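You operate a simulated robot arm through the tools that you are given. There is no shell and no other tool. Be economical: measure what you need, move in short steps, check, and stop when the job is done.

Carry out the task below with a simulated two-armed robot. There is one attempt and no reset: what you move stays moved.

JOB
Pick up the brown cartridge with one hand, pass it to the other hand and put it on the top of the warming cabinet.

It is judged by the outcome, as a careful person would: the job done as asked, and still so three seconds after it is handed in. It fails if anything else is knocked over, pushed out of place, dropped, spilled or broken.

ROBOT AND FRAMES
Two 7-joint arms with four-finger grippers on one trunk, on a base that drives. Base frame: it is fixed to the floor where the robot stands at the start and does not move with it; the origin is under the middle of the robot, x ahead of it, y to its left, z up; the surface under the hand at the start is at about z = 0.88. Units: m, rad, N and s.
The left shoulder is at the start at [0.04, 0.181, 1.13], the right one opposite. With the tool pointing down near the work surface each hand reaches from about 0.32 to 0.84 m from the robot's upright axis, wherever it stands, measured 20 degrees to its own side. Places, roughly: top of the warming cabinet (38x22 cm) [-0.8, 2.8, 1.28]. Payload 3.67 kg a hand.
The tool frame of a hand sits at the grasp point between the pads (the TCP): z along the fingers, y along the line on which they close. The tips reach 0.028 m beyond it. The gripper opens to 0.112 m. The gripper's body begins 0.073 m behind the TCP.
Orientation is told as [roll, pitch, yaw] about the base's x, y, z axes, in that order, counted from this pose: with the fingers straight down and closing along the base's y, the tool's x points along the base's -x, its y along +y and its z along -z.

CONTROLS
- The arms move only by the tool drive_tool. It takes "left_steps", "right_steps" or both (then of equal length, played together; a hand with none holds still); each is a list of rows, each a list of 7 numbers: the shift along the tool's x, y, z in m, then the turn, a rotation vector about the tool's x, y, z in degrees, then the finger opening in m, from 0 to 0.112. In form: [[dx, dy, dz, rx, ry, rz, fingers], ...]. A call has 1 to 20 rows; each row is the pose to reach, as a shift and turn from the pose commanded when the call began, along the tool's axes at that moment. A row lasts 0.2 s, in which the tool goes at most 0.05 m and 0.15 rad; a call with a longer step from one row to the next is refused whole, and so is a gripper value outside its range. Where a pose cannot be reached the arm comes as near as it can. A force on the tool above 40 N (or 10 N above the force at the start of the call, whichever is more), or a blocked arm, ends the call early, and 0.2 s more pass. Each finger halts on what it meets, pressing with about 44 N; the grip force reading is that of the motor and also rises with nothing between the fingers. The clock runs only during rows and for 0.2 s after the last one: add rows that repeat a pose to give the fingers time. The reply holds the time, the measured pose of the TCP, the force on the tool along the base axes, the opening and the grip force, in the units named above and with some noise, with the torque about the TCP (base axes, N m) and any sound that the robot's microphone picked up, and new pictures: "views" is both (left out), scene, wrist or none (wrist: the cameras of the hands that moved).
- Cameras (640 x 400 px; columns grow to the right, rows downward): "scene" is now at [0.1096, -0.0076, 1.3699]; the picture's right is [-0.09, -1.00, 0.00], its down [-0.48, 0.04, -0.88] and it looks along [0.87, -0.07, -0.48] (base axes); focal length 274 px, centre (320, 200). "left" rides on the left gripper at [0.06, 0.018, -0.104] in its tool frame; the picture's right is [-0.29, 0.96, 0.00], its down [-0.80, -0.24, -0.55] and it looks along [-0.53, -0.16, 0.83] (tool axes); focal length 234 px, centre (320, 200). "right" rides on the right gripper at [0.06, -0.018, -0.104] in its tool frame; the picture's right is [0.29, 0.96, 0.00], its down [-0.80, 0.24, -0.55] and it looks along [-0.53, 0.16, 0.83] (tool axes); focal length 234 px, centre (320, 200). There is no depth. A picture from a camera that has moved, and an enlarged one, comes with that camera's place and axes in the base frame and with its lens.
- raise_lower(by): slides the trunk up (or, below 0, down) by that many m; the arms and the scene camera ride with it, the base frame stays. It gives what a move gives, with no picture.
- drive_base(legs): drives the robot by 1 to 6 legs, each [ahead, left, turn to the left] in m, m and rad, along the robot's own axes; the way and the turn of a leg run together, so that a leg with both is an arc; at most 1.5 m and 3.142 rad a leg. The arms and the cameras ride along, it lands a little off, and it stops where it bumps. It gives what a move gives, and a new picture of the scene camera.
- pan_tilt(pan, tilt): turns the head with the scene camera to pan (to the left, within 1.501 rad either way) and tilt (down, from -0.506 to 1.204), counted from straight ahead of the robot. It gives what a move gives, and a new picture of the scene camera.
- zoom(camera, box): a new picture of the part [left, top, right, bottom] of that camera's present view, enlarged. No time passes.
- hand_in(): hands the job in; it is judged then, once.

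Work in short steps. Places have to be worked out from the pictures, the camera data and where the tool is seen: move nearer, look again, correct. Check each grasp and each placing, and mend what went wrong. You have 120 turns and 260 pictures in all, those below and enlarged ones among them. Open the grippers and draw the arms clear of the work before you hand the job in, unless the task says otherwise; then end with one line.

The tools are called after ">>>" as a command line: name --argument value ..., lists and objects as JSON in quotes. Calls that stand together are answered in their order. drive_tool: Moves the arms, as the interface text tells. Its arguments: {"type":"object","properties":{"left_steps":{"type":"array"},"right_steps":{"type":"array"},"views":{"type":"string","enum":["both","scene","wrist","none"]}},"required":[]} The other tools are called the same way: raise_lower (by) slides the trunk up or down; drive_base (legs) drives the base; pan_tilt (pan, tilt) turns the head that bears the scene camera; zoom (camera, box) takes an enlarged picture of a part of a camera's view; hand_in () hands the job in.

At the start:

```text
time: 0.0
left_tool_pos: [0.4785, 0.1668, 1.1798]
left_tool_rot: [0.0, 0.0, 0.002]
left_contact_force: [0.8, 0.3, 0.4]
left_ft_torque: [-0.01, -0.02, -0.01]
left_grip_width: 0.1121
left_finger_force: 0.0
right_tool_pos: [0.5456, -0.2075, 1.195]
right_tool_rot: [-0.001, -0.001, 0.002]
right_contact_force: [-0.2, 0.7, 0.1]
right_ft_torque: [0.02, -0.03, 0.0]
right_grip_width: 0.1117
right_finger_force: 0.0
trunk travel left (down, up): [-0.25, 0.264]
robot x, y, heading: [-0.0031, -0.0039, -0.001]
head pan, tilt: [-0.086, 0.503]
```

scene: 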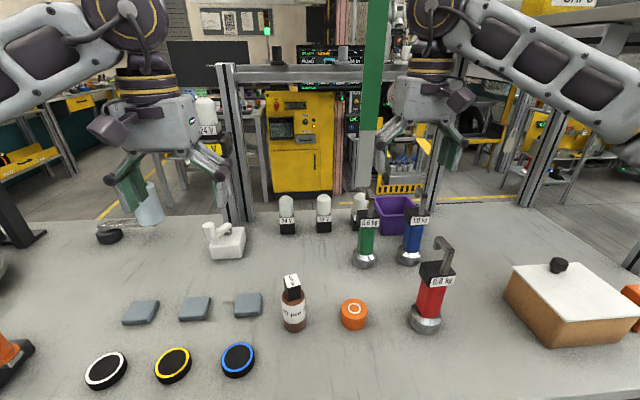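
right: 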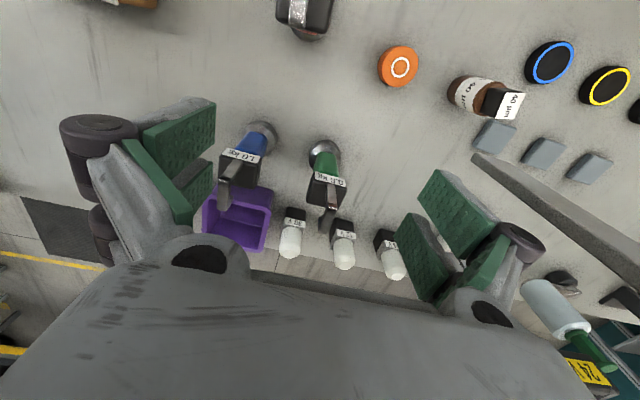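
left: 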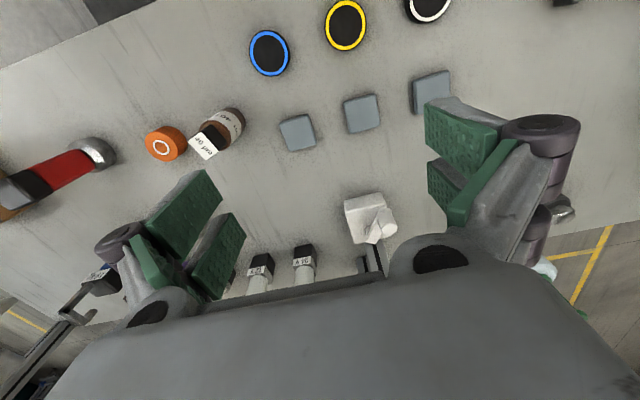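

The brown item with a black cap near (293,305) is the likely cartridge; I enlarge it to check the label and shape.

>>> zoom --camera "scene" --box '[230, 250, 390, 350]'

>>> zoom --camera "scene" --box '[260, 170, 440, 282]'

>>> zoom --camera "right" --box '[420, 50, 580, 150]'

```text
4.00 times, centred on (310, 300) of scene
camera zoom: at [0.1096, -0.0076, 1.3699], right [-0.09, -1.0, 0.0], down [-0.48, 0.04, -0.88], along [0.87, -0.07, -0.48], focal length 1095 px, centre (360, -200)
```

zoom: 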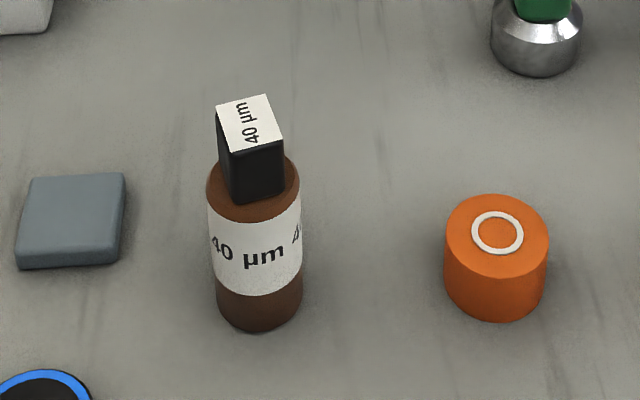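

```text
3.56 times, centred on (350, 226) of scene
camera zoom: at [0.1096, -0.0076, 1.3699], right [-0.09, -1.0, 0.0], down [-0.48, 0.04, -0.88], along [0.87, -0.07, -0.48], focal length 973 px, centre (213, 108)
```

zoom: 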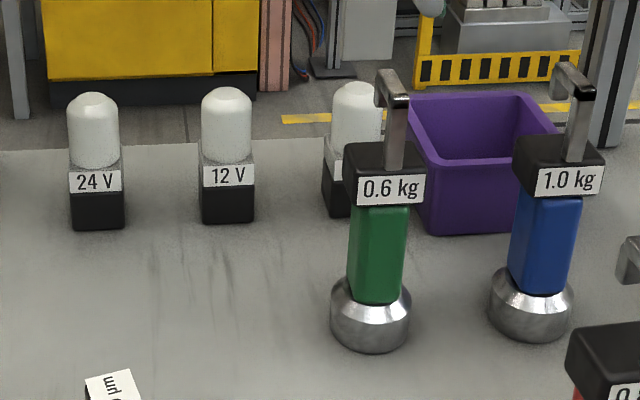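

```text
4.00 times, centred on (500, 100) of right
camera zoom: at [0.4865, -0.2259, 1.299], right [-0.29, 0.96, 0.0], down [0.8, 0.24, 0.55], along [0.53, 0.16, -0.83], focal length 937 px, centre (-400, 600)
```

zoom: 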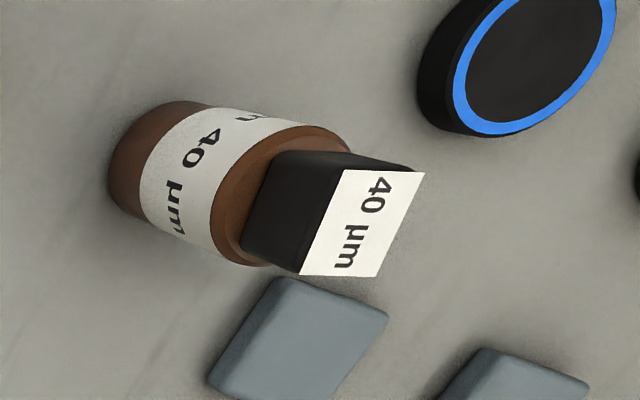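

The cartridge stands near (0.473, 0.013), about 0.126 m tall with a square cap turned about 13°. A green/grey vertical bar appears in front of the right hand, so I look at it closer.

>>> zoom --camera "scene" --box '[310, 0, 470, 200]'

>>> zoom --camera "right" --box '[380, 120, 640, 380]'

>>> pan_tilt --pan 0.0 --tilt -0.2

```text
2.00 times, centred on (390, 100) of scene
camera zoom: at [0.1096, -0.0076, 1.3699], right [-0.09, -1.0, 0.0], down [-0.48, 0.04, -0.88], along [0.87, -0.07, -0.48], focal length 547 px, centre (180, 400)
```

zoom: 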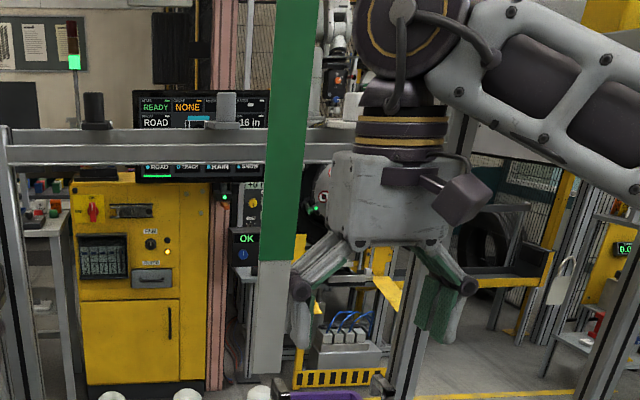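

```text
1.54 times, centred on (510, 250) of right
camera zoom: at [0.4865, -0.2259, 1.299], right [-0.29, 0.96, 0.0], down [0.8, 0.24, 0.55], along [0.53, 0.16, -0.83], focal length 360 px, centre (28, 123)
```

zoom: 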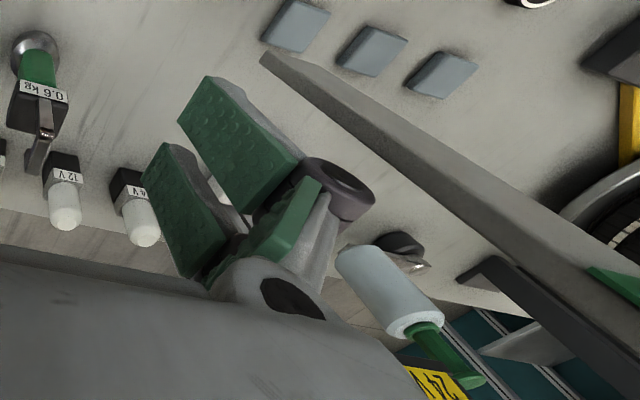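

```text
time: 1.1
left_tool_pos: [0.4795, 0.1662, 1.1799]
left_tool_rot: [-0.001, -0.001, 0.003]
left_contact_force: [-0.8, -0.8, -0.2]
left_ft_torque: [0.01, 0.0, -0.02]
left_grip_width: 0.112
left_finger_force: 0.0
right_tool_pos: [0.5464, -0.2084, 1.1951]
right_tool_rot: [0.0, 0.0, 0.0]
right_contact_force: [-0.4, 0.4, -0.9]
right_ft_torque: [0.02, 0.0, 0.01]
right_grip_width: 0.112
right_finger_force: 0.1
trunk travel left (down, up): [-0.25, 0.264]
robot x, y, heading: [-0.0019, 0.0022, 0.0]
head pan, tilt: [0.0, -0.201]
camera scene: at [0.1023, 0.0001, 1.4337], right [0.0, -1.0, 0.0], down [0.2, 0.0, -0.98], along [0.98, 0.0, 0.2], focal length 274 px, centre (320, 200)
```

scene: 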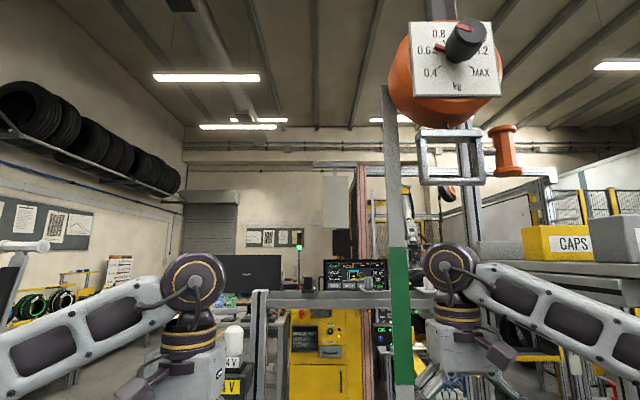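

A bar hangs down between the hands at about (0.51, -0.127), from z≈1.17 up, close to the right gripper. I move the right hand away from it to the right and tilt the head back down.

>>> drive_tool --right_steps '[[0, -0.03, 0, 0, 0, 0, 0.112], [0, -0.06, 0, 0, 0, 0, 0.112], [0, -0.09, 0, 0, 0, 0, 0.112], [0, -0.12, 0, 0, 0, 0, 0.112]]' --views "wrist"

>>> pan_tilt --pan 0.0 --tilt 0.6

```text
time: 2.1
left_tool_pos: [0.4788, 0.1643, 1.1814]
left_tool_rot: [0.0, 0.0, 0.002]
left_contact_force: [0.6, -0.5, 0.1]
left_ft_torque: [0.02, 0.0, 0.02]
left_grip_width: 0.1119
left_finger_force: 0.0
right_tool_pos: [0.5464, -0.3304, 1.1943]
right_tool_rot: [0.001, 0.0, 0.001]
right_contact_force: [0.3, -0.7, -0.3]
right_ft_torque: [0.06, 0.0, -0.02]
right_grip_width: 0.1122
right_finger_force: 0.0
trunk travel left (down, up): [-0.25, 0.264]
robot x, y, heading: [-0.0016, 0.0014, -0.004]
head pan, tilt: [0.0, -0.201]
camera right: at [0.4871, -0.3475, 1.2989], right [-0.29, 0.96, 0.0], down [0.8, 0.24, 0.55], along [0.53, 0.16, -0.83], focal length 234 px, centre (320, 200)
```

right: 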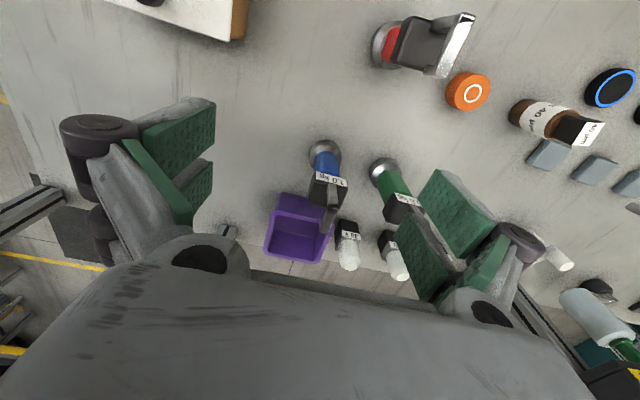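

```text
time: 3.2
left_tool_pos: [0.4791, 0.1655, 1.1796]
left_tool_rot: [0.0, 0.001, 0.001]
left_contact_force: [-0.1, 0.1, -0.7]
left_ft_torque: [0.02, 0.01, -0.02]
left_grip_width: 0.1119
left_finger_force: 0.1
right_tool_pos: [0.5469, -0.3285, 1.1955]
right_tool_rot: [0.0, 0.0, 0.001]
right_contact_force: [-0.5, -0.1, 0.6]
right_ft_torque: [0.01, -0.02, 0.01]
right_grip_width: 0.1117
right_finger_force: 0.0
trunk travel left (down, up): [-0.25, 0.264]
robot x, y, heading: [-0.001, -0.0007, 0.002]
head pan, tilt: [0.0, 0.6]
camera scene: at [0.1074, 0.0001, 1.3612], right [0.0, -1.0, 0.0], down [-0.56, 0.0, -0.83], along [0.83, 0.0, -0.56], focal length 274 px, centre (320, 200)
```

scene: 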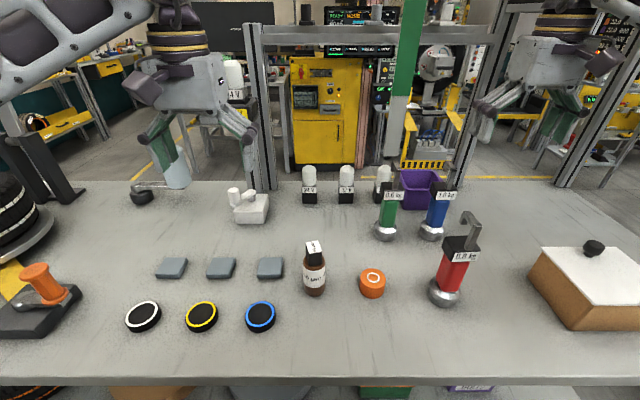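

The bar hangs clear of the planned path by several cm. I take the left hand above the cartridge, high, with the 13° yaw.

>>> drive_tool --left_steps '[[0, -0.04, 0.01, 0, 0, -4, 0.112], [0.0, -0.08, 0.03, 0, 0, -8, 0.112], [0.002, -0.115, 0.05, 0, 0, -12, 0.112], [0.003, -0.14, 0.06, 0, 0, -13, 0.112], [0.003, -0.152, 0.07, 0, 0, -13, 0.112]]'

```text
time: 4.4
left_tool_pos: [0.4759, 0.0147, 1.1091]
left_tool_rot: [0.0, -0.001, 0.229]
left_contact_force: [0.6, -0.9, -0.4]
left_ft_torque: [0.01, -0.01, 0.02]
left_grip_width: 0.1119
left_finger_force: 0.2
right_tool_pos: [0.5472, -0.3288, 1.1946]
right_tool_rot: [-0.001, -0.001, 0.0]
right_contact_force: [0.4, 1.1, 0.3]
right_ft_torque: [-0.01, 0.02, 0.0]
right_grip_width: 0.1121
right_finger_force: 0.1
trunk travel left (down, up): [-0.25, 0.264]
robot x, y, heading: [0.0011, -0.0011, 0.001]
head pan, tilt: [0.0, 0.6]
camera scene: at [0.1074, 0.0001, 1.3611], right [0.0, -1.0, 0.0], down [-0.57, 0.0, -0.82], along [0.82, 0.0, -0.57], focal length 274 px, centre (320, 200)
camera left: at [0.4132, 0.0176, 1.2142], right [0.06, 1.0, 0.0], down [0.83, -0.05, 0.55], along [0.55, -0.04, -0.83], focal length 234 px, centre (320, 200)
```

scene: 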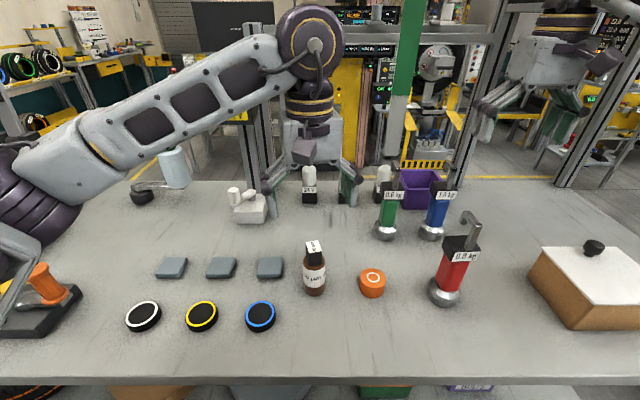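
left: 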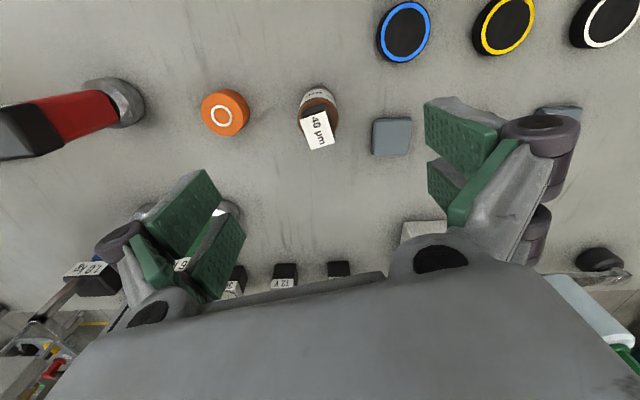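

The cap centre works out at about (0.477, 0.011) with yaw ≈11°, so the hand is nearly right. I descend to TCP z ≈ 1.03 and look again before the final drop.

>>> drive_tool --left_steps '[[-0.001, -0.003, 0.03, 0, 0, 2, 0.112], [-0.001, -0.003, 0.055, 0, 0, 2, 0.09], [-0.001, -0.003, 0.075, 0, 0, 2, 0.08]]'

```text
time: 5.2
left_tool_pos: [0.4771, 0.0116, 1.0355]
left_tool_rot: [0.001, 0.0, 0.195]
left_contact_force: [0.2, -0.2, -0.7]
left_ft_torque: [-0.02, 0.01, -0.03]
left_grip_width: 0.0796
left_finger_force: 0.0
right_tool_pos: [0.5476, -0.3283, 1.1945]
right_tool_rot: [0.0, 0.0, 0.001]
right_contact_force: [0.7, 0.8, 0.1]
right_ft_torque: [0.0, 0.04, 0.01]
right_grip_width: 0.1121
right_finger_force: 0.0
trunk travel left (down, up): [-0.25, 0.264]
robot x, y, heading: [0.0023, -0.0002, -0.007]
head pan, tilt: [0.0, 0.6]
camera scene: at [0.1077, 0.0001, 1.3611], right [0.0, -1.0, 0.0], down [-0.57, 0.0, -0.82], along [0.82, 0.0, -0.57], focal length 274 px, centre (320, 200)
camera left: at [0.4141, 0.0175, 1.1402], right [0.1, 1.0, 0.0], down [0.83, -0.08, 0.55], along [0.55, -0.06, -0.83], focal length 234 px, centre (320, 200)
```

scene: 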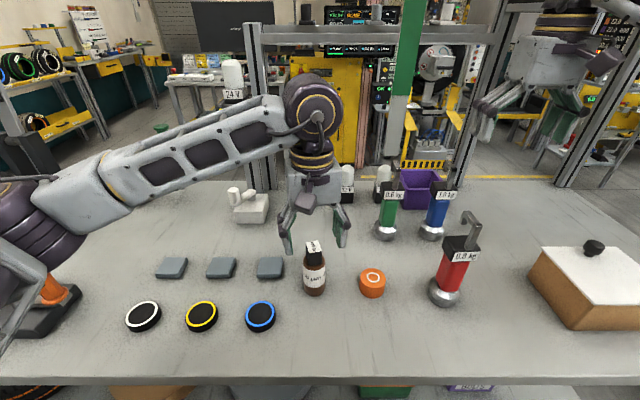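
left: 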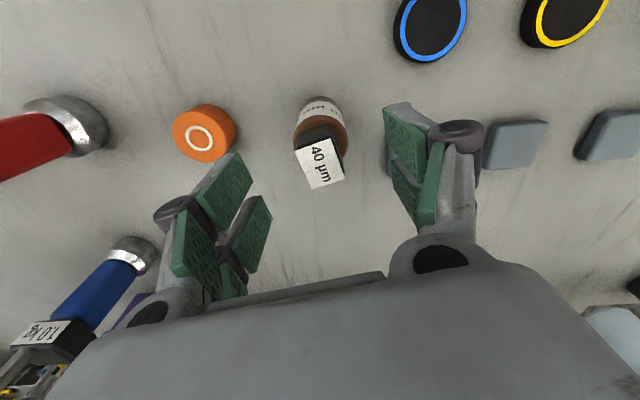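

Aligned within about 2 mm. I lower to TCP z ≈ 1.002 (tips at the cap's foot) and close.

>>> drive_tool --left_steps '[[0.001, -0.001, 0.018, 0, 0, 0, 0.08], [0.001, -0.001, 0.033, 0, 0, 0, 0.07], [0.001, -0.001, 0.033, 0, 0, 0, 0.05], [0.001, -0.001, 0.033, 0, 0, 0, 0.03], [0.001, -0.001, 0.033, 0, 0, 0, 0.01], [0.001, -0.001, 0.033, 0, 0, 0, 0.01]]'

```text
time: 6.6
left_tool_pos: [0.477, 0.0108, 1.0013]
left_tool_rot: [-0.001, 0.0, 0.193]
left_contact_force: [-0.4, 0.1, -0.3]
left_ft_torque: [0.01, 0.02, 0.01]
left_grip_width: 0.0254
left_finger_force: 43.9
right_tool_pos: [0.5481, -0.3285, 1.1937]
right_tool_rot: [0.0, -0.001, -0.001]
right_contact_force: [-0.3, 0.6, 0.2]
right_ft_torque: [-0.02, -0.04, 0.0]
right_grip_width: 0.1117
right_finger_force: 0.0
trunk travel left (down, up): [-0.25, 0.264]
robot x, y, heading: [0.0033, 0.0011, -0.002]
head pan, tilt: [0.0, 0.6]
camera scene: at [0.1075, 0.0, 1.3611], right [0.0, -1.0, 0.0], down [-0.57, 0.0, -0.82], along [0.82, 0.0, -0.57], focal length 274 px, centre (320, 200)
camera left: at [0.4141, 0.0162, 1.1064], right [0.1, 1.0, 0.0], down [0.83, -0.08, 0.55], along [0.55, -0.05, -0.83], focal length 234 px, centre (320, 200)
```

scene: 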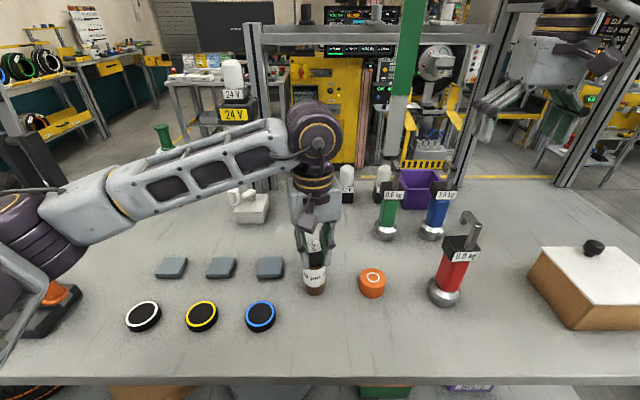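
left: 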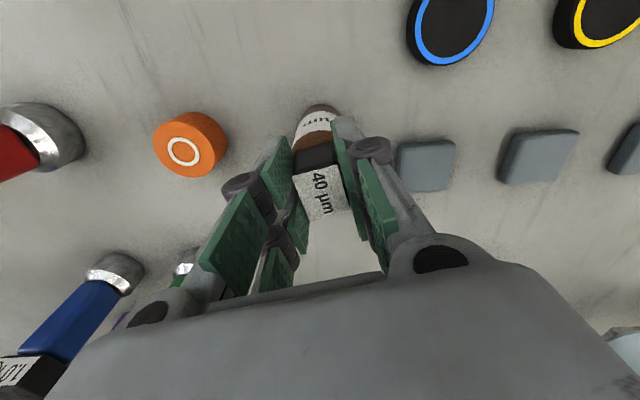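

The cap is held at 25 mm width. I lift straight up 0.14 m.

>>> drive_tool --left_steps '[[0, 0, -0.02, 0, 0, 0, 0.01], [0, 0, -0.05, 0, 0, 0, 0.01], [0, 0, -0.085, 0, 0, 0, 0.01], [0, 0, -0.12, 0, 0, 0, 0.01], [0, 0, -0.14, 0, 0, 0, 0.01]]'

```text
time: 7.8
left_tool_pos: [0.4775, 0.0098, 1.1432]
left_tool_rot: [0.001, -0.001, 0.191]
left_contact_force: [0.2, -0.4, -2.1]
left_ft_torque: [-0.03, 0.01, -0.02]
left_grip_width: 0.0253
left_finger_force: 43.8
right_tool_pos: [0.5472, -0.3286, 1.1945]
right_tool_rot: [-0.001, 0.0, 0.0]
right_contact_force: [0.2, -0.7, 0.1]
right_ft_torque: [-0.05, 0.01, 0.0]
right_grip_width: 0.1122
right_finger_force: 0.0
trunk travel left (down, up): [-0.25, 0.264]
robot x, y, heading: [-0.0007, -0.0028, -0.003]
head pan, tilt: [0.0, 0.6]
camera scene: at [0.1071, -0.0002, 1.3611], right [0.0, -1.0, 0.0], down [-0.56, 0.0, -0.83], along [0.83, 0.0, -0.56], focal length 274 px, centre (320, 200)
camera left: at [0.415, 0.0155, 1.2479], right [0.1, 1.0, 0.0], down [0.83, -0.08, 0.55], along [0.55, -0.06, -0.83], focal length 234 px, centre (320, 200)
```

scene: 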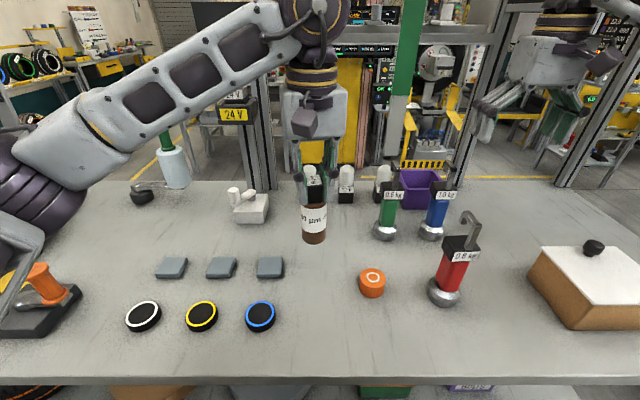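
left: 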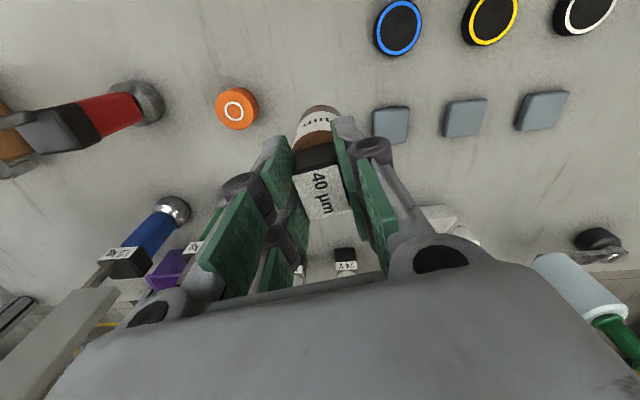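

Cartridge is held firmly. I look left to see the cabinet and the way to it.

>>> pan_tilt --pan 1.5 --tilt 0.2

>>> pan_tilt --pan -1.5 --tilt 0.4

```text
time: 9.4
left_tool_pos: [0.4774, 0.0106, 1.1427]
left_tool_rot: [0.0, -0.001, 0.194]
left_contact_force: [0.0, 0.2, -1.0]
left_ft_torque: [0.02, 0.02, 0.01]
left_grip_width: 0.0254
left_finger_force: 43.7
right_tool_pos: [0.5482, -0.3278, 1.1953]
right_tool_rot: [-0.001, 0.0, 0.001]
right_contact_force: [-0.9, 0.2, -0.6]
right_ft_torque: [0.0, 0.02, 0.01]
right_grip_width: 0.112
right_finger_force: 0.3
trunk travel left (down, up): [-0.25, 0.264]
robot x, y, heading: [0.0036, -0.0049, 0.002]
head pan, tilt: [1.499, 0.201]
camera scene: at [0.0258, 0.0929, 1.3979], right [1.0, -0.07, 0.0], down [-0.01, -0.2, -0.98], along [0.07, 0.98, -0.2], focal length 274 px, centre (320, 200)
```

scene: 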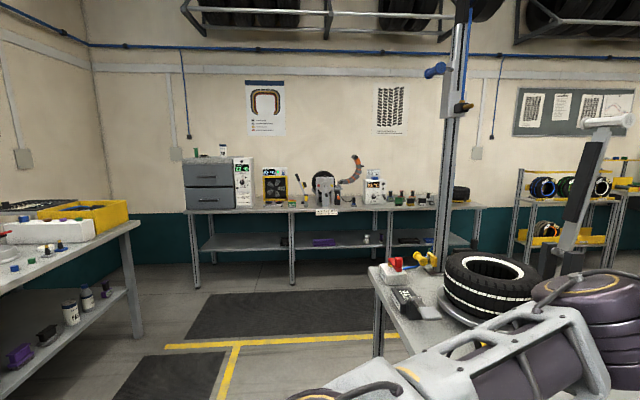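

```text
time: 12.0
left_tool_pos: [0.4784, 0.0098, 1.143]
left_tool_rot: [0.0, 0.0, 0.193]
left_contact_force: [1.1, -0.3, -0.9]
left_ft_torque: [0.0, 0.01, 0.01]
left_grip_width: 0.0254
left_finger_force: 44.5
right_tool_pos: [0.547, -0.3285, 1.1951]
right_tool_rot: [0.001, 0.0, -0.002]
right_contact_force: [0.3, 0.6, -0.5]
right_ft_torque: [-0.03, -0.01, -0.01]
right_grip_width: 0.1119
right_finger_force: 0.1
trunk travel left (down, up): [-0.25, 0.264]
robot x, y, heading: [0.0002, -0.0011, -0.002]
head pan, tilt: [-1.499, 0.4]
camera scene: at [0.0258, -0.0924, 1.3793], right [-1.0, -0.07, 0.0], down [-0.03, 0.39, -0.92], along [0.07, -0.92, -0.39], focal length 274 px, centre (320, 200)
```

scene: 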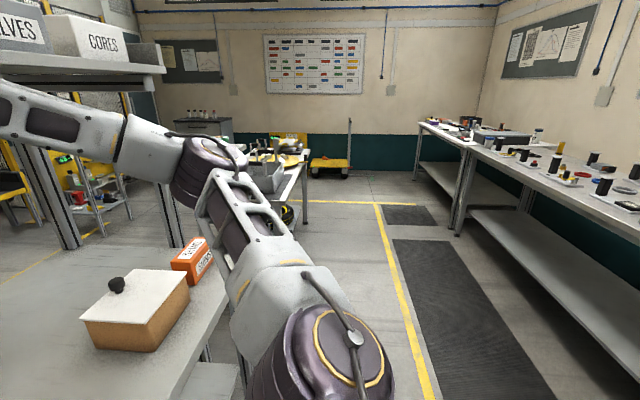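

The cabinet is the grey drawer unit on the far left-hand bench; a table lies behind at x≈-1.07. I move the left hand a little away from the hanging bar, then back off 0.4 m into open space.

>>> drive_tool --left_steps '[[0, 0.03, 0, 0, 0, 0, 0.01], [0, 0.06, 0, 0, 0, 0, 0.01]]' --views "none"

>>> drive_base --legs '[[-0.4, 0, 0]]'

>>> pan_tilt --pan 0 --tilt 0.5

```text
time: 12.6
left_tool_pos: [0.4676, 0.0678, 1.1418]
left_tool_rot: [0.0, -0.001, 0.191]
left_contact_force: [0.6, -0.3, -1.1]
left_ft_torque: [0.01, -0.01, 0.01]
left_grip_width: 0.0254
left_finger_force: 44.1
right_tool_pos: [0.5468, -0.329, 1.1956]
right_tool_rot: [0.0, -0.001, -0.001]
right_contact_force: [0.1, 0.2, 0.2]
right_ft_torque: [0.01, -0.01, -0.01]
right_grip_width: 0.1118
right_finger_force: 0.0
trunk travel left (down, up): [-0.25, 0.264]
robot x, y, heading: [-0.0022, 0.0013, -0.001]
head pan, tilt: [-1.499, 0.4]
```

```text
time: 15.2
left_tool_pos: [0.0682, 0.0682, 1.1411]
left_tool_rot: [0.0, -0.001, 0.193]
left_contact_force: [-0.1, 0.0, -0.9]
left_ft_torque: [0.0, 0.0, -0.03]
left_grip_width: 0.025
left_finger_force: 44.0
right_tool_pos: [0.1489, -0.3274, 1.1958]
right_tool_rot: [-0.001, 0.0, 0.003]
right_contact_force: [-0.3, -0.8, -0.5]
right_ft_torque: [0.01, 0.0, 0.0]
right_grip_width: 0.1122
right_finger_force: 0.0
trunk travel left (down, up): [-0.25, 0.264]
robot x, y, heading: [-0.398, 0.0009, -0.001]
head pan, tilt: [-1.499, 0.4]
camera scene: at [-0.3732, -0.0927, 1.3793], right [-1.0, -0.07, 0.0], down [-0.03, 0.39, -0.92], along [0.07, -0.92, -0.39], focal length 274 px, centre (320, 200)
```

scene: 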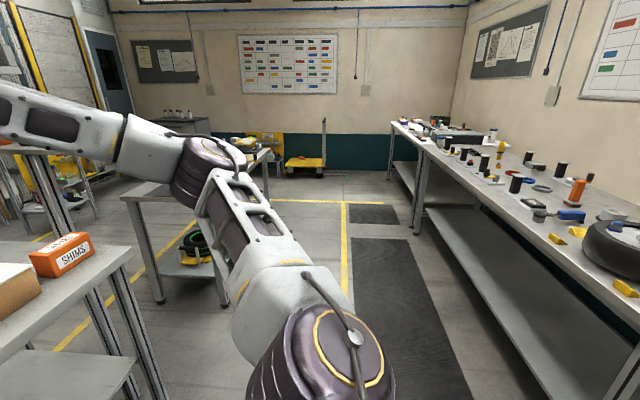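

```text
time: 16.8
left_tool_pos: [0.0682, 0.0685, 1.1425]
left_tool_rot: [-0.001, -0.001, 0.193]
left_contact_force: [0.5, 0.2, -1.4]
left_ft_torque: [0.03, -0.01, -0.01]
left_grip_width: 0.0255
left_finger_force: 43.8
right_tool_pos: [0.1501, -0.3279, 1.1952]
right_tool_rot: [0.001, -0.001, 0.002]
right_contact_force: [-0.2, 1.3, 0.0]
right_ft_torque: [0.01, -0.02, -0.02]
right_grip_width: 0.1119
right_finger_force: 0.2
trunk travel left (down, up): [-0.25, 0.264]
robot x, y, heading: [-0.3954, 0.0026, 0.002]
head pan, tilt: [0.0, 0.499]
camera scene: at [-0.2888, -0.0002, 1.3702], right [0.0, -1.0, 0.0], down [-0.48, 0.0, -0.88], along [0.88, 0.0, -0.48], focal length 274 px, centre (320, 200)
```

scene: 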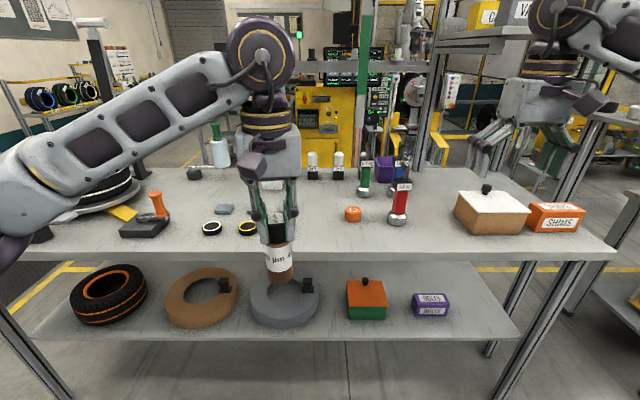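

For the handover I want the right hand to grip the body from the right-back, 30° below horizontal. I bring the left hand 0.12 m forward for elbow room and turn the right hand while it stays well to the right.

>>> drive_tool --left_steps '[[-0.02, -0.004, 0, 0, 0, 0, 0.01], [-0.04, -0.008, 0, 0, 0, 0, 0.01], [-0.06, -0.012, 0, 0, 0, 0, 0.01], [-0.08, -0.016, 0, 0, 0, 0, 0.01], [-0.1, -0.02, 0, 0, 0, 0, 0.01], [-0.118, -0.023, 0, 0, 0, 0, 0.01], [-0.118, -0.023, 0, 0, 0, 0, 0.01], [-0.118, -0.023, 0, 0, 0, 0, 0.01], [-0.118, -0.023, 0, 0, 0, 0, 0.01], [-0.118, -0.023, 0, 0, 0, 0, 0.01]]' --right_steps '[[0.005, 0.01, 0.007, -2.1, -5.7, -3.6, 0.112], [0.01, 0.02, 0.014, -4.2, -11.5, -7.2, 0.112], [0.015, 0.03, 0.02, -6.3, -17.2, -10.9, 0.112], [0.02, 0.04, 0.026, -8.4, -23, -14.5, 0.112], [0.025, 0.05, 0.033, -10.5, -28.7, -18.1, 0.112], [0.03, 0.055, 0.04, -12.5, -34.5, -21.7, 0.112], [0.035, 0.06, 0.047, -14.6, -40.2, -25.3, 0.112], [0.04, 0.065, 0.054, -16.7, -46, -29, 0.112], [0.045, 0.07, 0.06, -18.8, -51.7, -32.6, 0.112], [0.05, 0.08, 0.065, -20.9, -57.45, -36.2, 0.112]]'

```text
time: 19.1
left_tool_pos: [0.1887, 0.0712, 1.1407]
left_tool_rot: [-0.001, -0.001, 0.194]
left_contact_force: [-0.3, 0.9, -1.0]
left_ft_torque: [0.03, 0.0, -0.02]
left_grip_width: 0.0252
left_finger_force: 43.9
right_tool_pos: [0.1, -0.2615, 1.092]
right_tool_rot: [0.105, -0.889, 0.549]
right_contact_force: [0.3, 0.1, 0.1]
right_ft_torque: [0.0, -0.02, 0.0]
right_grip_width: 0.1121
right_finger_force: 0.1
right hand out of reach, approached as far as the arm can: row 10
trunk travel left (down, up): [-0.25, 0.264]
robot x, y, heading: [-0.3979, 0.0008, 0.004]
head pan, tilt: [0.0, 0.499]
stopped in row 10 (right hand): the arm was blocked; the commanded pose is now the measured one
camera scene: at [-0.2889, -0.0002, 1.3702], right [0.0, -1.0, 0.0], down [-0.48, 0.0, -0.88], along [0.88, 0.0, -0.48], focal length 274 px, centre (320, 200)
camera right: at [0.0168, -0.3463, 1.1098], right [-0.72, 0.68, -0.16], down [-0.05, 0.18, 0.98], along [0.69, 0.71, -0.1], focal length 234 px, centre (320, 200)
camera left: at [0.1256, 0.0752, 1.2455], right [0.1, 1.0, 0.0], down [0.83, -0.08, 0.55], along [0.55, -0.05, -0.83], focal length 234 px, centre (320, 200)
```

scene: 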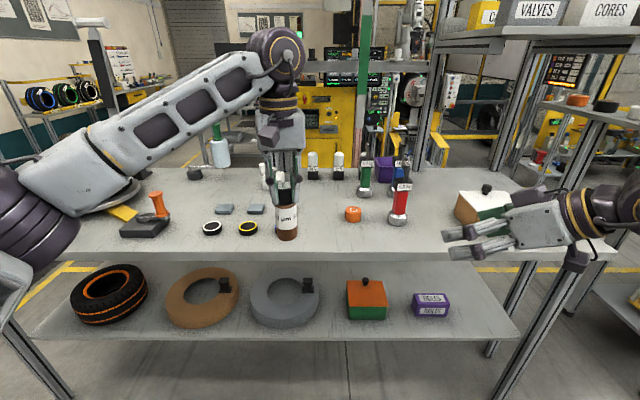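
right: 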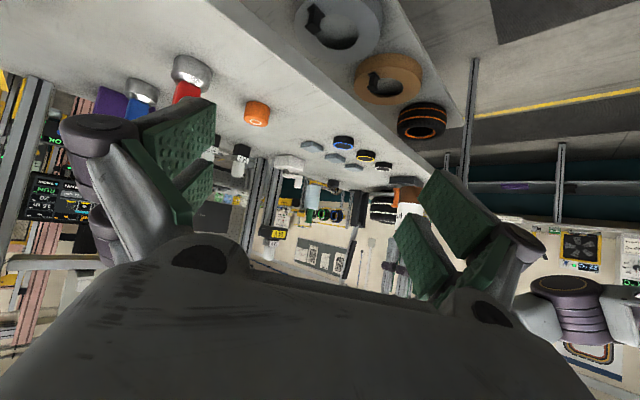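
left: 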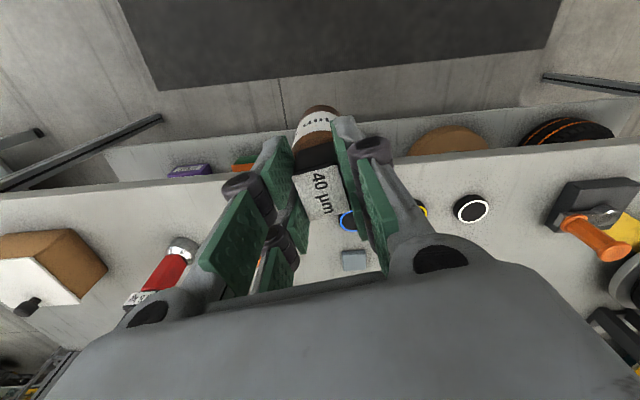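

The right hand got to 39° below horizontal, 31° yaw before a joint limit; that is good enough. I level the closing line and bring it to a pre-grasp point 0.13 m short of the cartridge body.

>>> drive_tool --right_steps '[[-0.02, 0.03, 0.015, 0, 0, -1, 0.112], [-0.038, 0.06, 0.03, 0, 0, -2, 0.112], [-0.055, 0.09, 0.045, 0, 0, -3, 0.112], [-0.075, 0.12, 0.06, 0, 0, -4, 0.112], [-0.094, 0.15, 0.075, 0, 0, -4.9, 0.112], [-0.113, 0.18, 0.09, 0, 0, -4.9, 0.112], [-0.132, 0.214, 0.107, 0, 0, -4.9, 0.112]]'

```text
time: 20.8
left_tool_pos: [0.1901, 0.0724, 1.1415]
left_tool_rot: [-0.002, 0.001, 0.195]
left_contact_force: [-0.5, -0.4, -1.7]
left_ft_torque: [-0.07, 0.0, -0.03]
left_grip_width: 0.0256
left_finger_force: 44.1
right_tool_pos: [0.111, 0.0071, 1.1423]
right_tool_rot: [0.0, -0.892, 0.685]
right_contact_force: [0.2, 0.6, 0.2]
right_ft_torque: [0.0, 0.02, 0.0]
right_grip_width: 0.112
right_finger_force: 0.1
trunk travel left (down, up): [-0.25, 0.264]
robot x, y, heading: [-0.3974, -0.0001, -0.002]
head pan, tilt: [0.0, 0.499]
camera scene: at [-0.2882, 0.002, 1.3701], right [0.0, -1.0, 0.0], down [-0.48, 0.0, -0.88], along [0.88, 0.0, -0.48], focal length 274 px, centre (320, 200)
camera right: at [0.0305, -0.0815, 1.1613], right [-0.75, 0.63, -0.23], down [-0.1, 0.23, 0.97], along [0.66, 0.74, -0.11], focal length 234 px, centre (320, 200)
```

scene: 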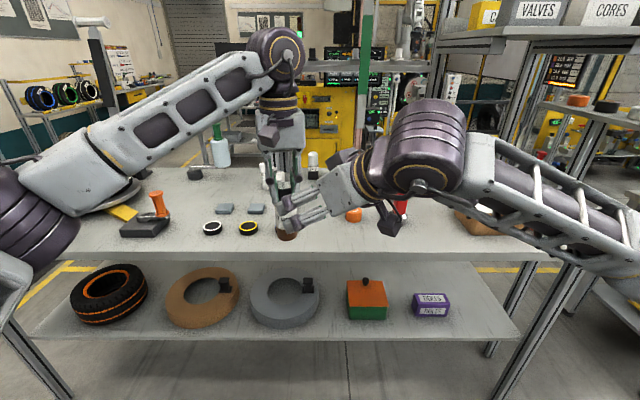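
right: 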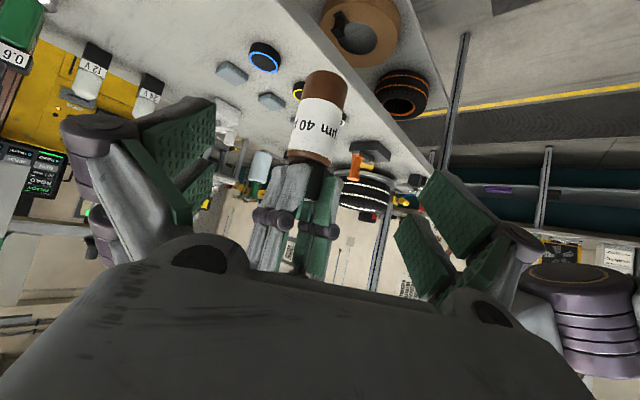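

Cartridge body sits at about (0.190, 0.069, 1.059), straight on the right hand's approach axis. I advance half way and look.

>>> drive_tool --right_steps '[[0, 0, 0.03, 0, 0, 0, 0.112], [0.001, 0, 0.06, 0, 0, 0, 0.112], [0.002, -0.001, 0.085, 0, 0, 0, 0.112]]'

```text
time: 21.6
left_tool_pos: [0.1883, 0.0702, 1.1395]
left_tool_rot: [0.0, 0.002, 0.192]
left_contact_force: [-0.6, -0.3, -0.5]
left_ft_torque: [0.02, 0.02, 0.01]
left_grip_width: 0.0254
left_finger_force: 44.3
right_tool_pos: [0.161, 0.0459, 1.0859]
right_tool_rot: [-0.001, -0.895, 0.686]
right_contact_force: [0.6, 0.3, 0.4]
right_ft_torque: [-0.02, -0.01, -0.02]
right_grip_width: 0.1118
right_finger_force: 0.1
trunk travel left (down, up): [-0.25, 0.264]
robot x, y, heading: [-0.3995, -0.0022, 0.0]
head pan, tilt: [0.0, 0.499]
camera scene: at [-0.2883, 0.0001, 1.3701], right [0.0, -1.0, 0.0], down [-0.48, 0.0, -0.88], along [0.88, 0.0, -0.48], focal length 274 px, centre (320, 200)
camera right: at [0.0809, -0.0411, 1.1047], right [-0.75, 0.63, -0.23], down [-0.1, 0.23, 0.97], along [0.66, 0.74, -0.11], focal length 234 px, centre (320, 200)
```

scene: 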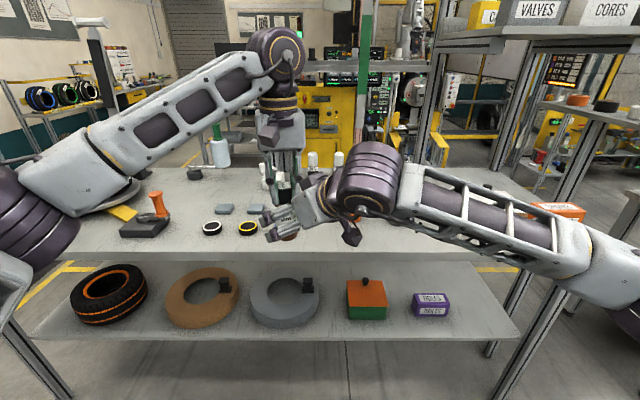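
right: 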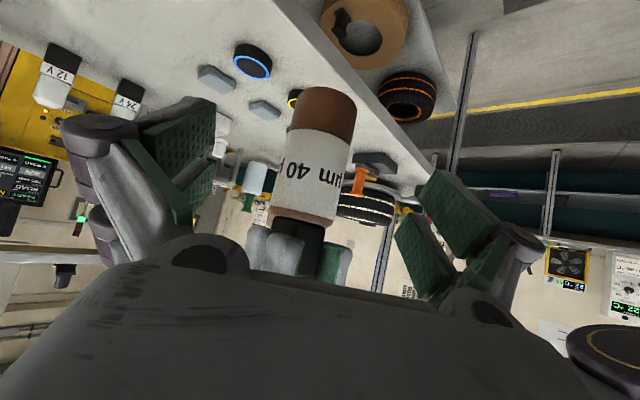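

Still well centred and clear. I go the last 46 mm and close gently in stages.

>>> drive_tool --right_steps '[[0, 0, 0.02, 0, 0, 0, 0.112], [-0.001, 0.001, 0.035, 0, 0, 0, 0.1], [-0.0015, 0.001, 0.046, 0, 0, 0, 0.085], [-0.0015, 0.001, 0.046, 0, 0, 0, 0.065], [-0.0015, 0.001, 0.046, 0, 0, 0, 0.052]]'

```text
time: 22.8
left_tool_pos: [0.1875, 0.0689, 1.1405]
left_tool_rot: [-0.001, -0.001, 0.194]
left_contact_force: [5.4, 2.3, -1.1]
left_ft_torque: [-0.01, 0.05, 0.12]
left_grip_width: 0.0253
left_finger_force: 43.9
right_tool_pos: [0.1889, 0.0708, 1.0596]
right_tool_rot: [-0.001, -0.893, 0.689]
right_contact_force: [-5.8, -3.0, 1.2]
right_ft_torque: [0.17, -0.53, -0.11]
right_grip_width: 0.0519
right_finger_force: 0.1
trunk travel left (down, up): [-0.25, 0.264]
robot x, y, heading: [-0.3997, 0.0001, 0.003]
head pan, tilt: [0.0, 0.499]
camera scene: at [-0.2887, 0.0001, 1.3702], right [0.0, -1.0, 0.0], down [-0.48, 0.0, -0.88], along [0.88, 0.0, -0.48], focal length 274 px, centre (320, 200)
camera right: at [0.1091, -0.017, 1.0782], right [-0.75, 0.63, -0.22], down [-0.1, 0.23, 0.97], along [0.66, 0.75, -0.11], focal length 234 px, centre (320, 200)
```

scene: 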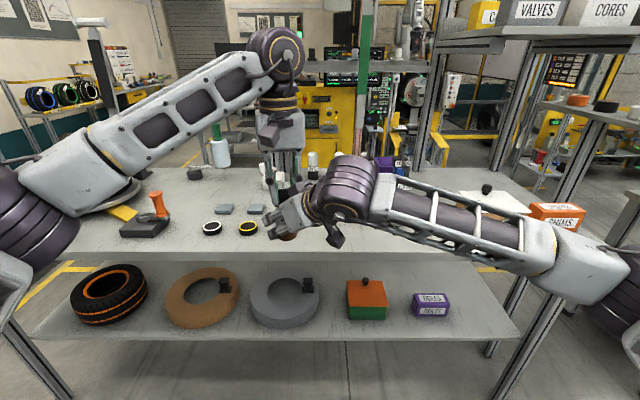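
right: 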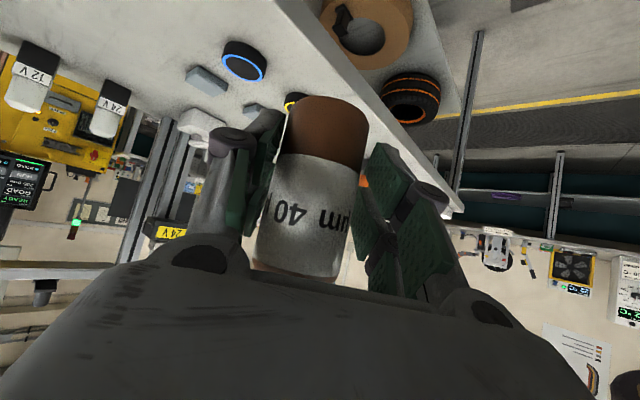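

A light 6 N contact shows the right palm just touching the left fingers; I back off 7 mm along the approach and then close on the body.

>>> drive_tool --right_steps '[[0, 0, -0.007, 0, 0, 0, 0.052], [0, 0, -0.007, 0, 0, 0, 0.048], [0, 0, -0.007, 0, 0, 0, 0.04], [0, 0, -0.007, 0, 0, 0, 0.03], [0, 0, -0.007, 0, 0, 0, 0.03]]'

```text
time: 23.9
left_tool_pos: [0.1882, 0.0694, 1.1413]
left_tool_rot: [0.003, 0.002, 0.193]
left_contact_force: [-13.9, 9.2, 0.6]
left_ft_torque: [0.34, 1.06, 0.1]
left_grip_width: 0.0253
left_finger_force: 43.8
right_tool_pos: [0.1863, 0.0666, 1.0642]
right_tool_rot: [-0.003, -0.894, 0.682]
right_contact_force: [14.0, -8.2, -0.7]
right_ft_torque: [0.33, 0.01, -0.12]
right_grip_width: 0.0427
right_finger_force: 44.0
trunk travel left (down, up): [-0.25, 0.264]
robot x, y, heading: [-0.3979, -0.0013, 0.003]
head pan, tilt: [0.0, 0.499]
camera scene: at [-0.2886, 0.0001, 1.3702], right [0.0, -1.0, 0.0], down [-0.48, 0.0, -0.88], along [0.88, 0.0, -0.48], focal length 274 px, centre (320, 200)
camera right: at [0.1056, -0.0216, 1.0825], right [-0.74, 0.63, -0.23], down [-0.1, 0.23, 0.97], along [0.66, 0.74, -0.11], focal length 234 px, centre (320, 200)
```

scene: 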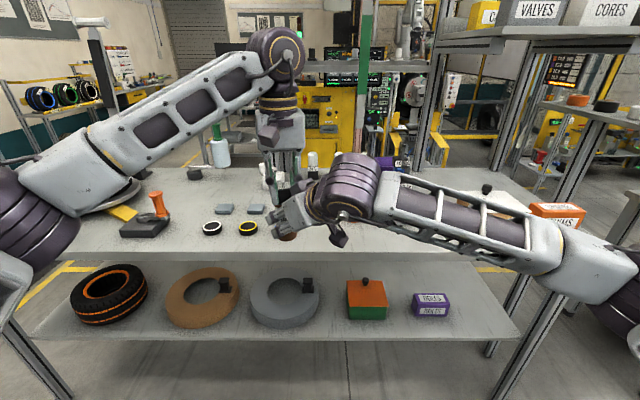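
right: 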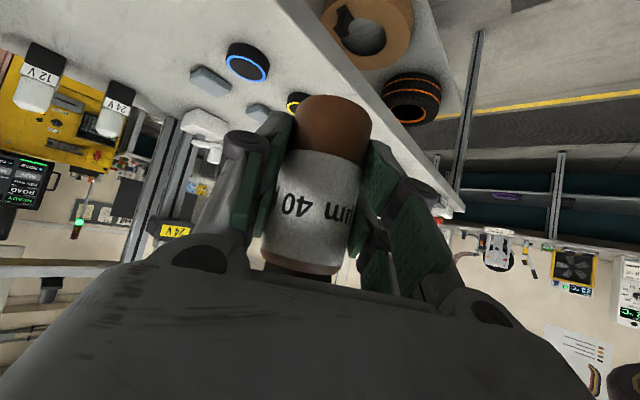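

The right hand grips the body (43 mm) with a 16 N sideways strain; I ease it 2.5 mm along the closing line before releasing.

>>> drive_tool --right_steps '[[0, -0.0025, 0, 0, 0, 0, 0.03], [0, -0.0025, 0, 0, 0, 0, 0.03]]' --views "none"

```text
time: 24.6
left_tool_pos: [0.1891, 0.0698, 1.1404]
left_tool_rot: [0.001, -0.001, 0.193]
left_contact_force: [-10.0, 4.9, -1.3]
left_ft_torque: [0.1, 0.79, 0.19]
left_grip_width: 0.0258
left_finger_force: 43.7
right_tool_pos: [0.1855, 0.0664, 1.065]
right_tool_rot: [0.001, -0.895, 0.686]
right_contact_force: [10.0, -4.4, 1.0]
right_ft_torque: [0.24, -0.02, -0.19]
right_grip_width: 0.0426
right_finger_force: 44.1
trunk travel left (down, up): [-0.25, 0.264]
robot x, y, heading: [-0.4006, -0.0027, -0.0]
head pan, tilt: [0.0, 0.499]
```

Strain drops; I ease a further 4 mm.

>>> drive_tool --right_steps '[[0.0, -0.004, 0, 0, 0, 0, 0.03], [0.0, -0.004, 0, 0, 0, 0, 0.03]]' --views "none"

```text
time: 25.1
left_tool_pos: [0.1883, 0.0693, 1.1414]
left_tool_rot: [-0.003, 0.0, 0.193]
left_contact_force: [2.0, -11.7, -2.9]
left_ft_torque: [-0.63, -0.27, 0.17]
left_grip_width: 0.0256
left_finger_force: 44.2
right_tool_pos: [0.1876, 0.0665, 1.0637]
right_tool_rot: [0.003, -0.894, 0.689]
right_contact_force: [-1.9, 12.4, 2.2]
right_ft_torque: [-0.29, 0.09, -0.08]
right_grip_width: 0.0426
right_finger_force: 44.2
trunk travel left (down, up): [-0.25, 0.264]
robot x, y, heading: [-0.3967, -0.0001, 0.003]
head pan, tilt: [0.0, 0.499]
```

Slight overshoot, so I return 2 mm; then the left hand opens and rises straight up.

>>> drive_tool --left_steps '[[0, 0, 0, 0, 0, 0, 0.01], [0, 0, 0, 0, 0, 0, 0.035], [0, 0, 0, 0, 0, 0, 0.05], [0, 0, 0, 0, 0, 0, 0.06], [0, 0, -0.02, 0, 0, 0, 0.06], [0, 0, -0.05, 0, 0, 0, 0.06], [0, 0, -0.08, 0, 0, 0, 0.06]]' --right_steps '[[0, 0.002, 0, 0, 0, 0, 0.03], [0, 0.002, 0, 0, 0, 0, 0.03], [0, 0.002, 0, 0, 0, 0, 0.03], [0, 0.002, 0, 0, 0, 0, 0.03], [0, 0.002, 0, 0, 0, 0, 0.03], [0, 0.002, 0, 0, 0, 0, 0.03], [0, 0.002, 0, 0, 0, 0, 0.03]]'

```text
time: 26.8
left_tool_pos: [0.187, 0.069, 1.223]
left_tool_rot: [0.0, -0.001, 0.193]
left_contact_force: [0.4, 0.2, -0.4]
left_ft_torque: [0.0, 0.01, -0.02]
left_grip_width: 0.0601
left_finger_force: 0.1
right_tool_pos: [0.1859, 0.0627, 1.0646]
right_tool_rot: [0.0, -0.896, 0.686]
right_contact_force: [0.0, -0.6, -0.3]
right_ft_torque: [0.01, -0.03, -0.01]
right_grip_width: 0.0425
right_finger_force: 44.1
trunk travel left (down, up): [-0.25, 0.264]
robot x, y, heading: [-0.3993, 0.0006, 0.005]
head pan, tilt: [0.0, 0.499]
camera scene: at [-0.2896, -0.0005, 1.3703], right [0.0, -1.0, 0.0], down [-0.48, 0.0, -0.88], along [0.88, 0.0, -0.48], focal length 274 px, centre (320, 200)
camera right: at [0.1068, -0.0247, 1.083], right [-0.75, 0.63, -0.23], down [-0.1, 0.23, 0.97], along [0.66, 0.74, -0.11], focal length 234 px, centre (320, 200)
camera left: at [0.1242, 0.0743, 1.3269], right [0.1, 1.0, 0.0], down [0.83, -0.08, 0.55], along [0.55, -0.05, -0.83], focal length 234 px, centre (320, 200)
```

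scene: 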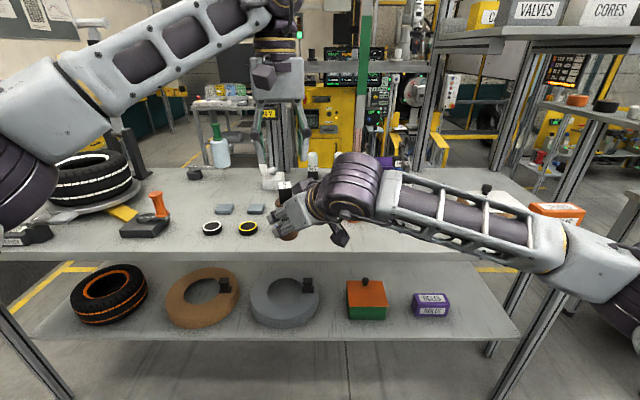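
right: 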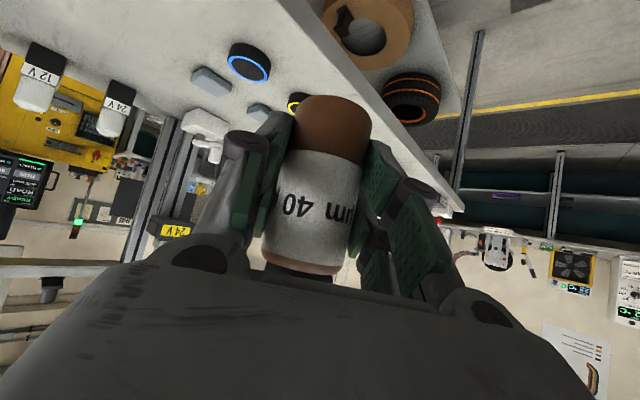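
left: 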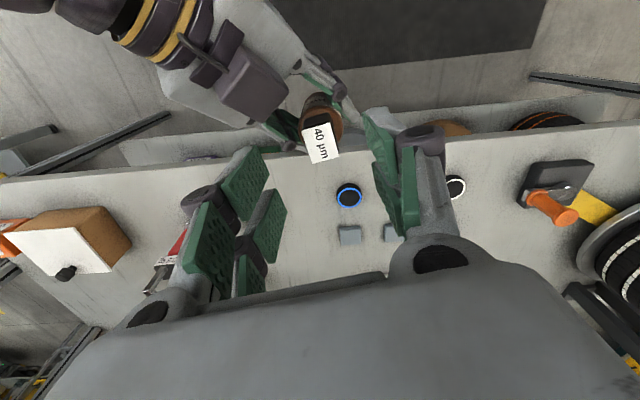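

Handover done: the right hand holds it, the left is free. I retract the left hand back and to the left, then turn the base toward the bench with the cabinet.

>>> drive_tool --left_steps '[[0.015, 0.03, -0.02, 0, 0, 0, 0.06], [0.035, 0.07, -0.03, 0, 0, 0, 0.06], [0.055, 0.11, -0.03, 0, 0, 0, 0.06], [0.075, 0.15, -0.03, 0, 0, 0, 0.06], [0.09, 0.18, -0.03, 0, 0, 0, 0.06], [0.1, 0.203, -0.03, 0, 0, 0, 0.06]]' --views "none"

>>> drive_base --legs '[[0, 0, 1.571]]'

```text
time: 28.1
left_tool_pos: [0.0485, 0.2503, 1.2506]
left_tool_rot: [0.0, 0.001, 0.195]
left_contact_force: [0.0, -0.6, 0.1]
left_ft_torque: [-0.04, -0.04, -0.03]
left_grip_width: 0.06
left_finger_force: 0.0
right_tool_pos: [0.1865, 0.0652, 1.0648]
right_tool_rot: [-0.002, -0.894, 0.689]
right_contact_force: [-0.1, 0.3, -0.5]
right_ft_torque: [-0.02, 0.0, 0.02]
right_grip_width: 0.0428
right_finger_force: 43.7
trunk travel left (down, up): [-0.25, 0.264]
robot x, y, heading: [-0.3998, 0.0016, 0.001]
head pan, tilt: [0.0, 0.499]
```

```text
time: 32.9
left_tool_pos: [-0.6639, 0.441, 1.2513]
left_tool_rot: [-0.001, 0.001, 1.801]
left_contact_force: [-0.3, 0.1, -0.2]
left_ft_torque: [-0.02, 0.01, 0.01]
left_grip_width: 0.0598
left_finger_force: 0.1
right_tool_pos: [-0.4836, 0.5835, 1.0624]
right_tool_rot: [0.002, -0.892, 2.29]
right_contact_force: [-0.4, 0.2, -0.1]
right_ft_torque: [0.03, -0.03, 0.02]
right_grip_width: 0.0428
right_finger_force: 44.2
trunk travel left (down, up): [-0.25, 0.264]
robot x, y, heading: [-0.3976, 0.0042, 1.604]
head pan, tilt: [0.0, 0.499]
camera scene: at [-0.4045, 0.1112, 1.3702], right [1.0, 0.04, 0.0], down [0.02, -0.48, -0.88], along [-0.03, 0.88, -0.48], focal length 274 px, centre (320, 200)
```

scene: 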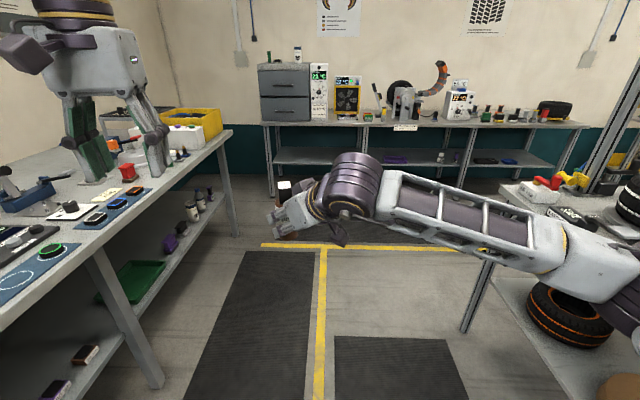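

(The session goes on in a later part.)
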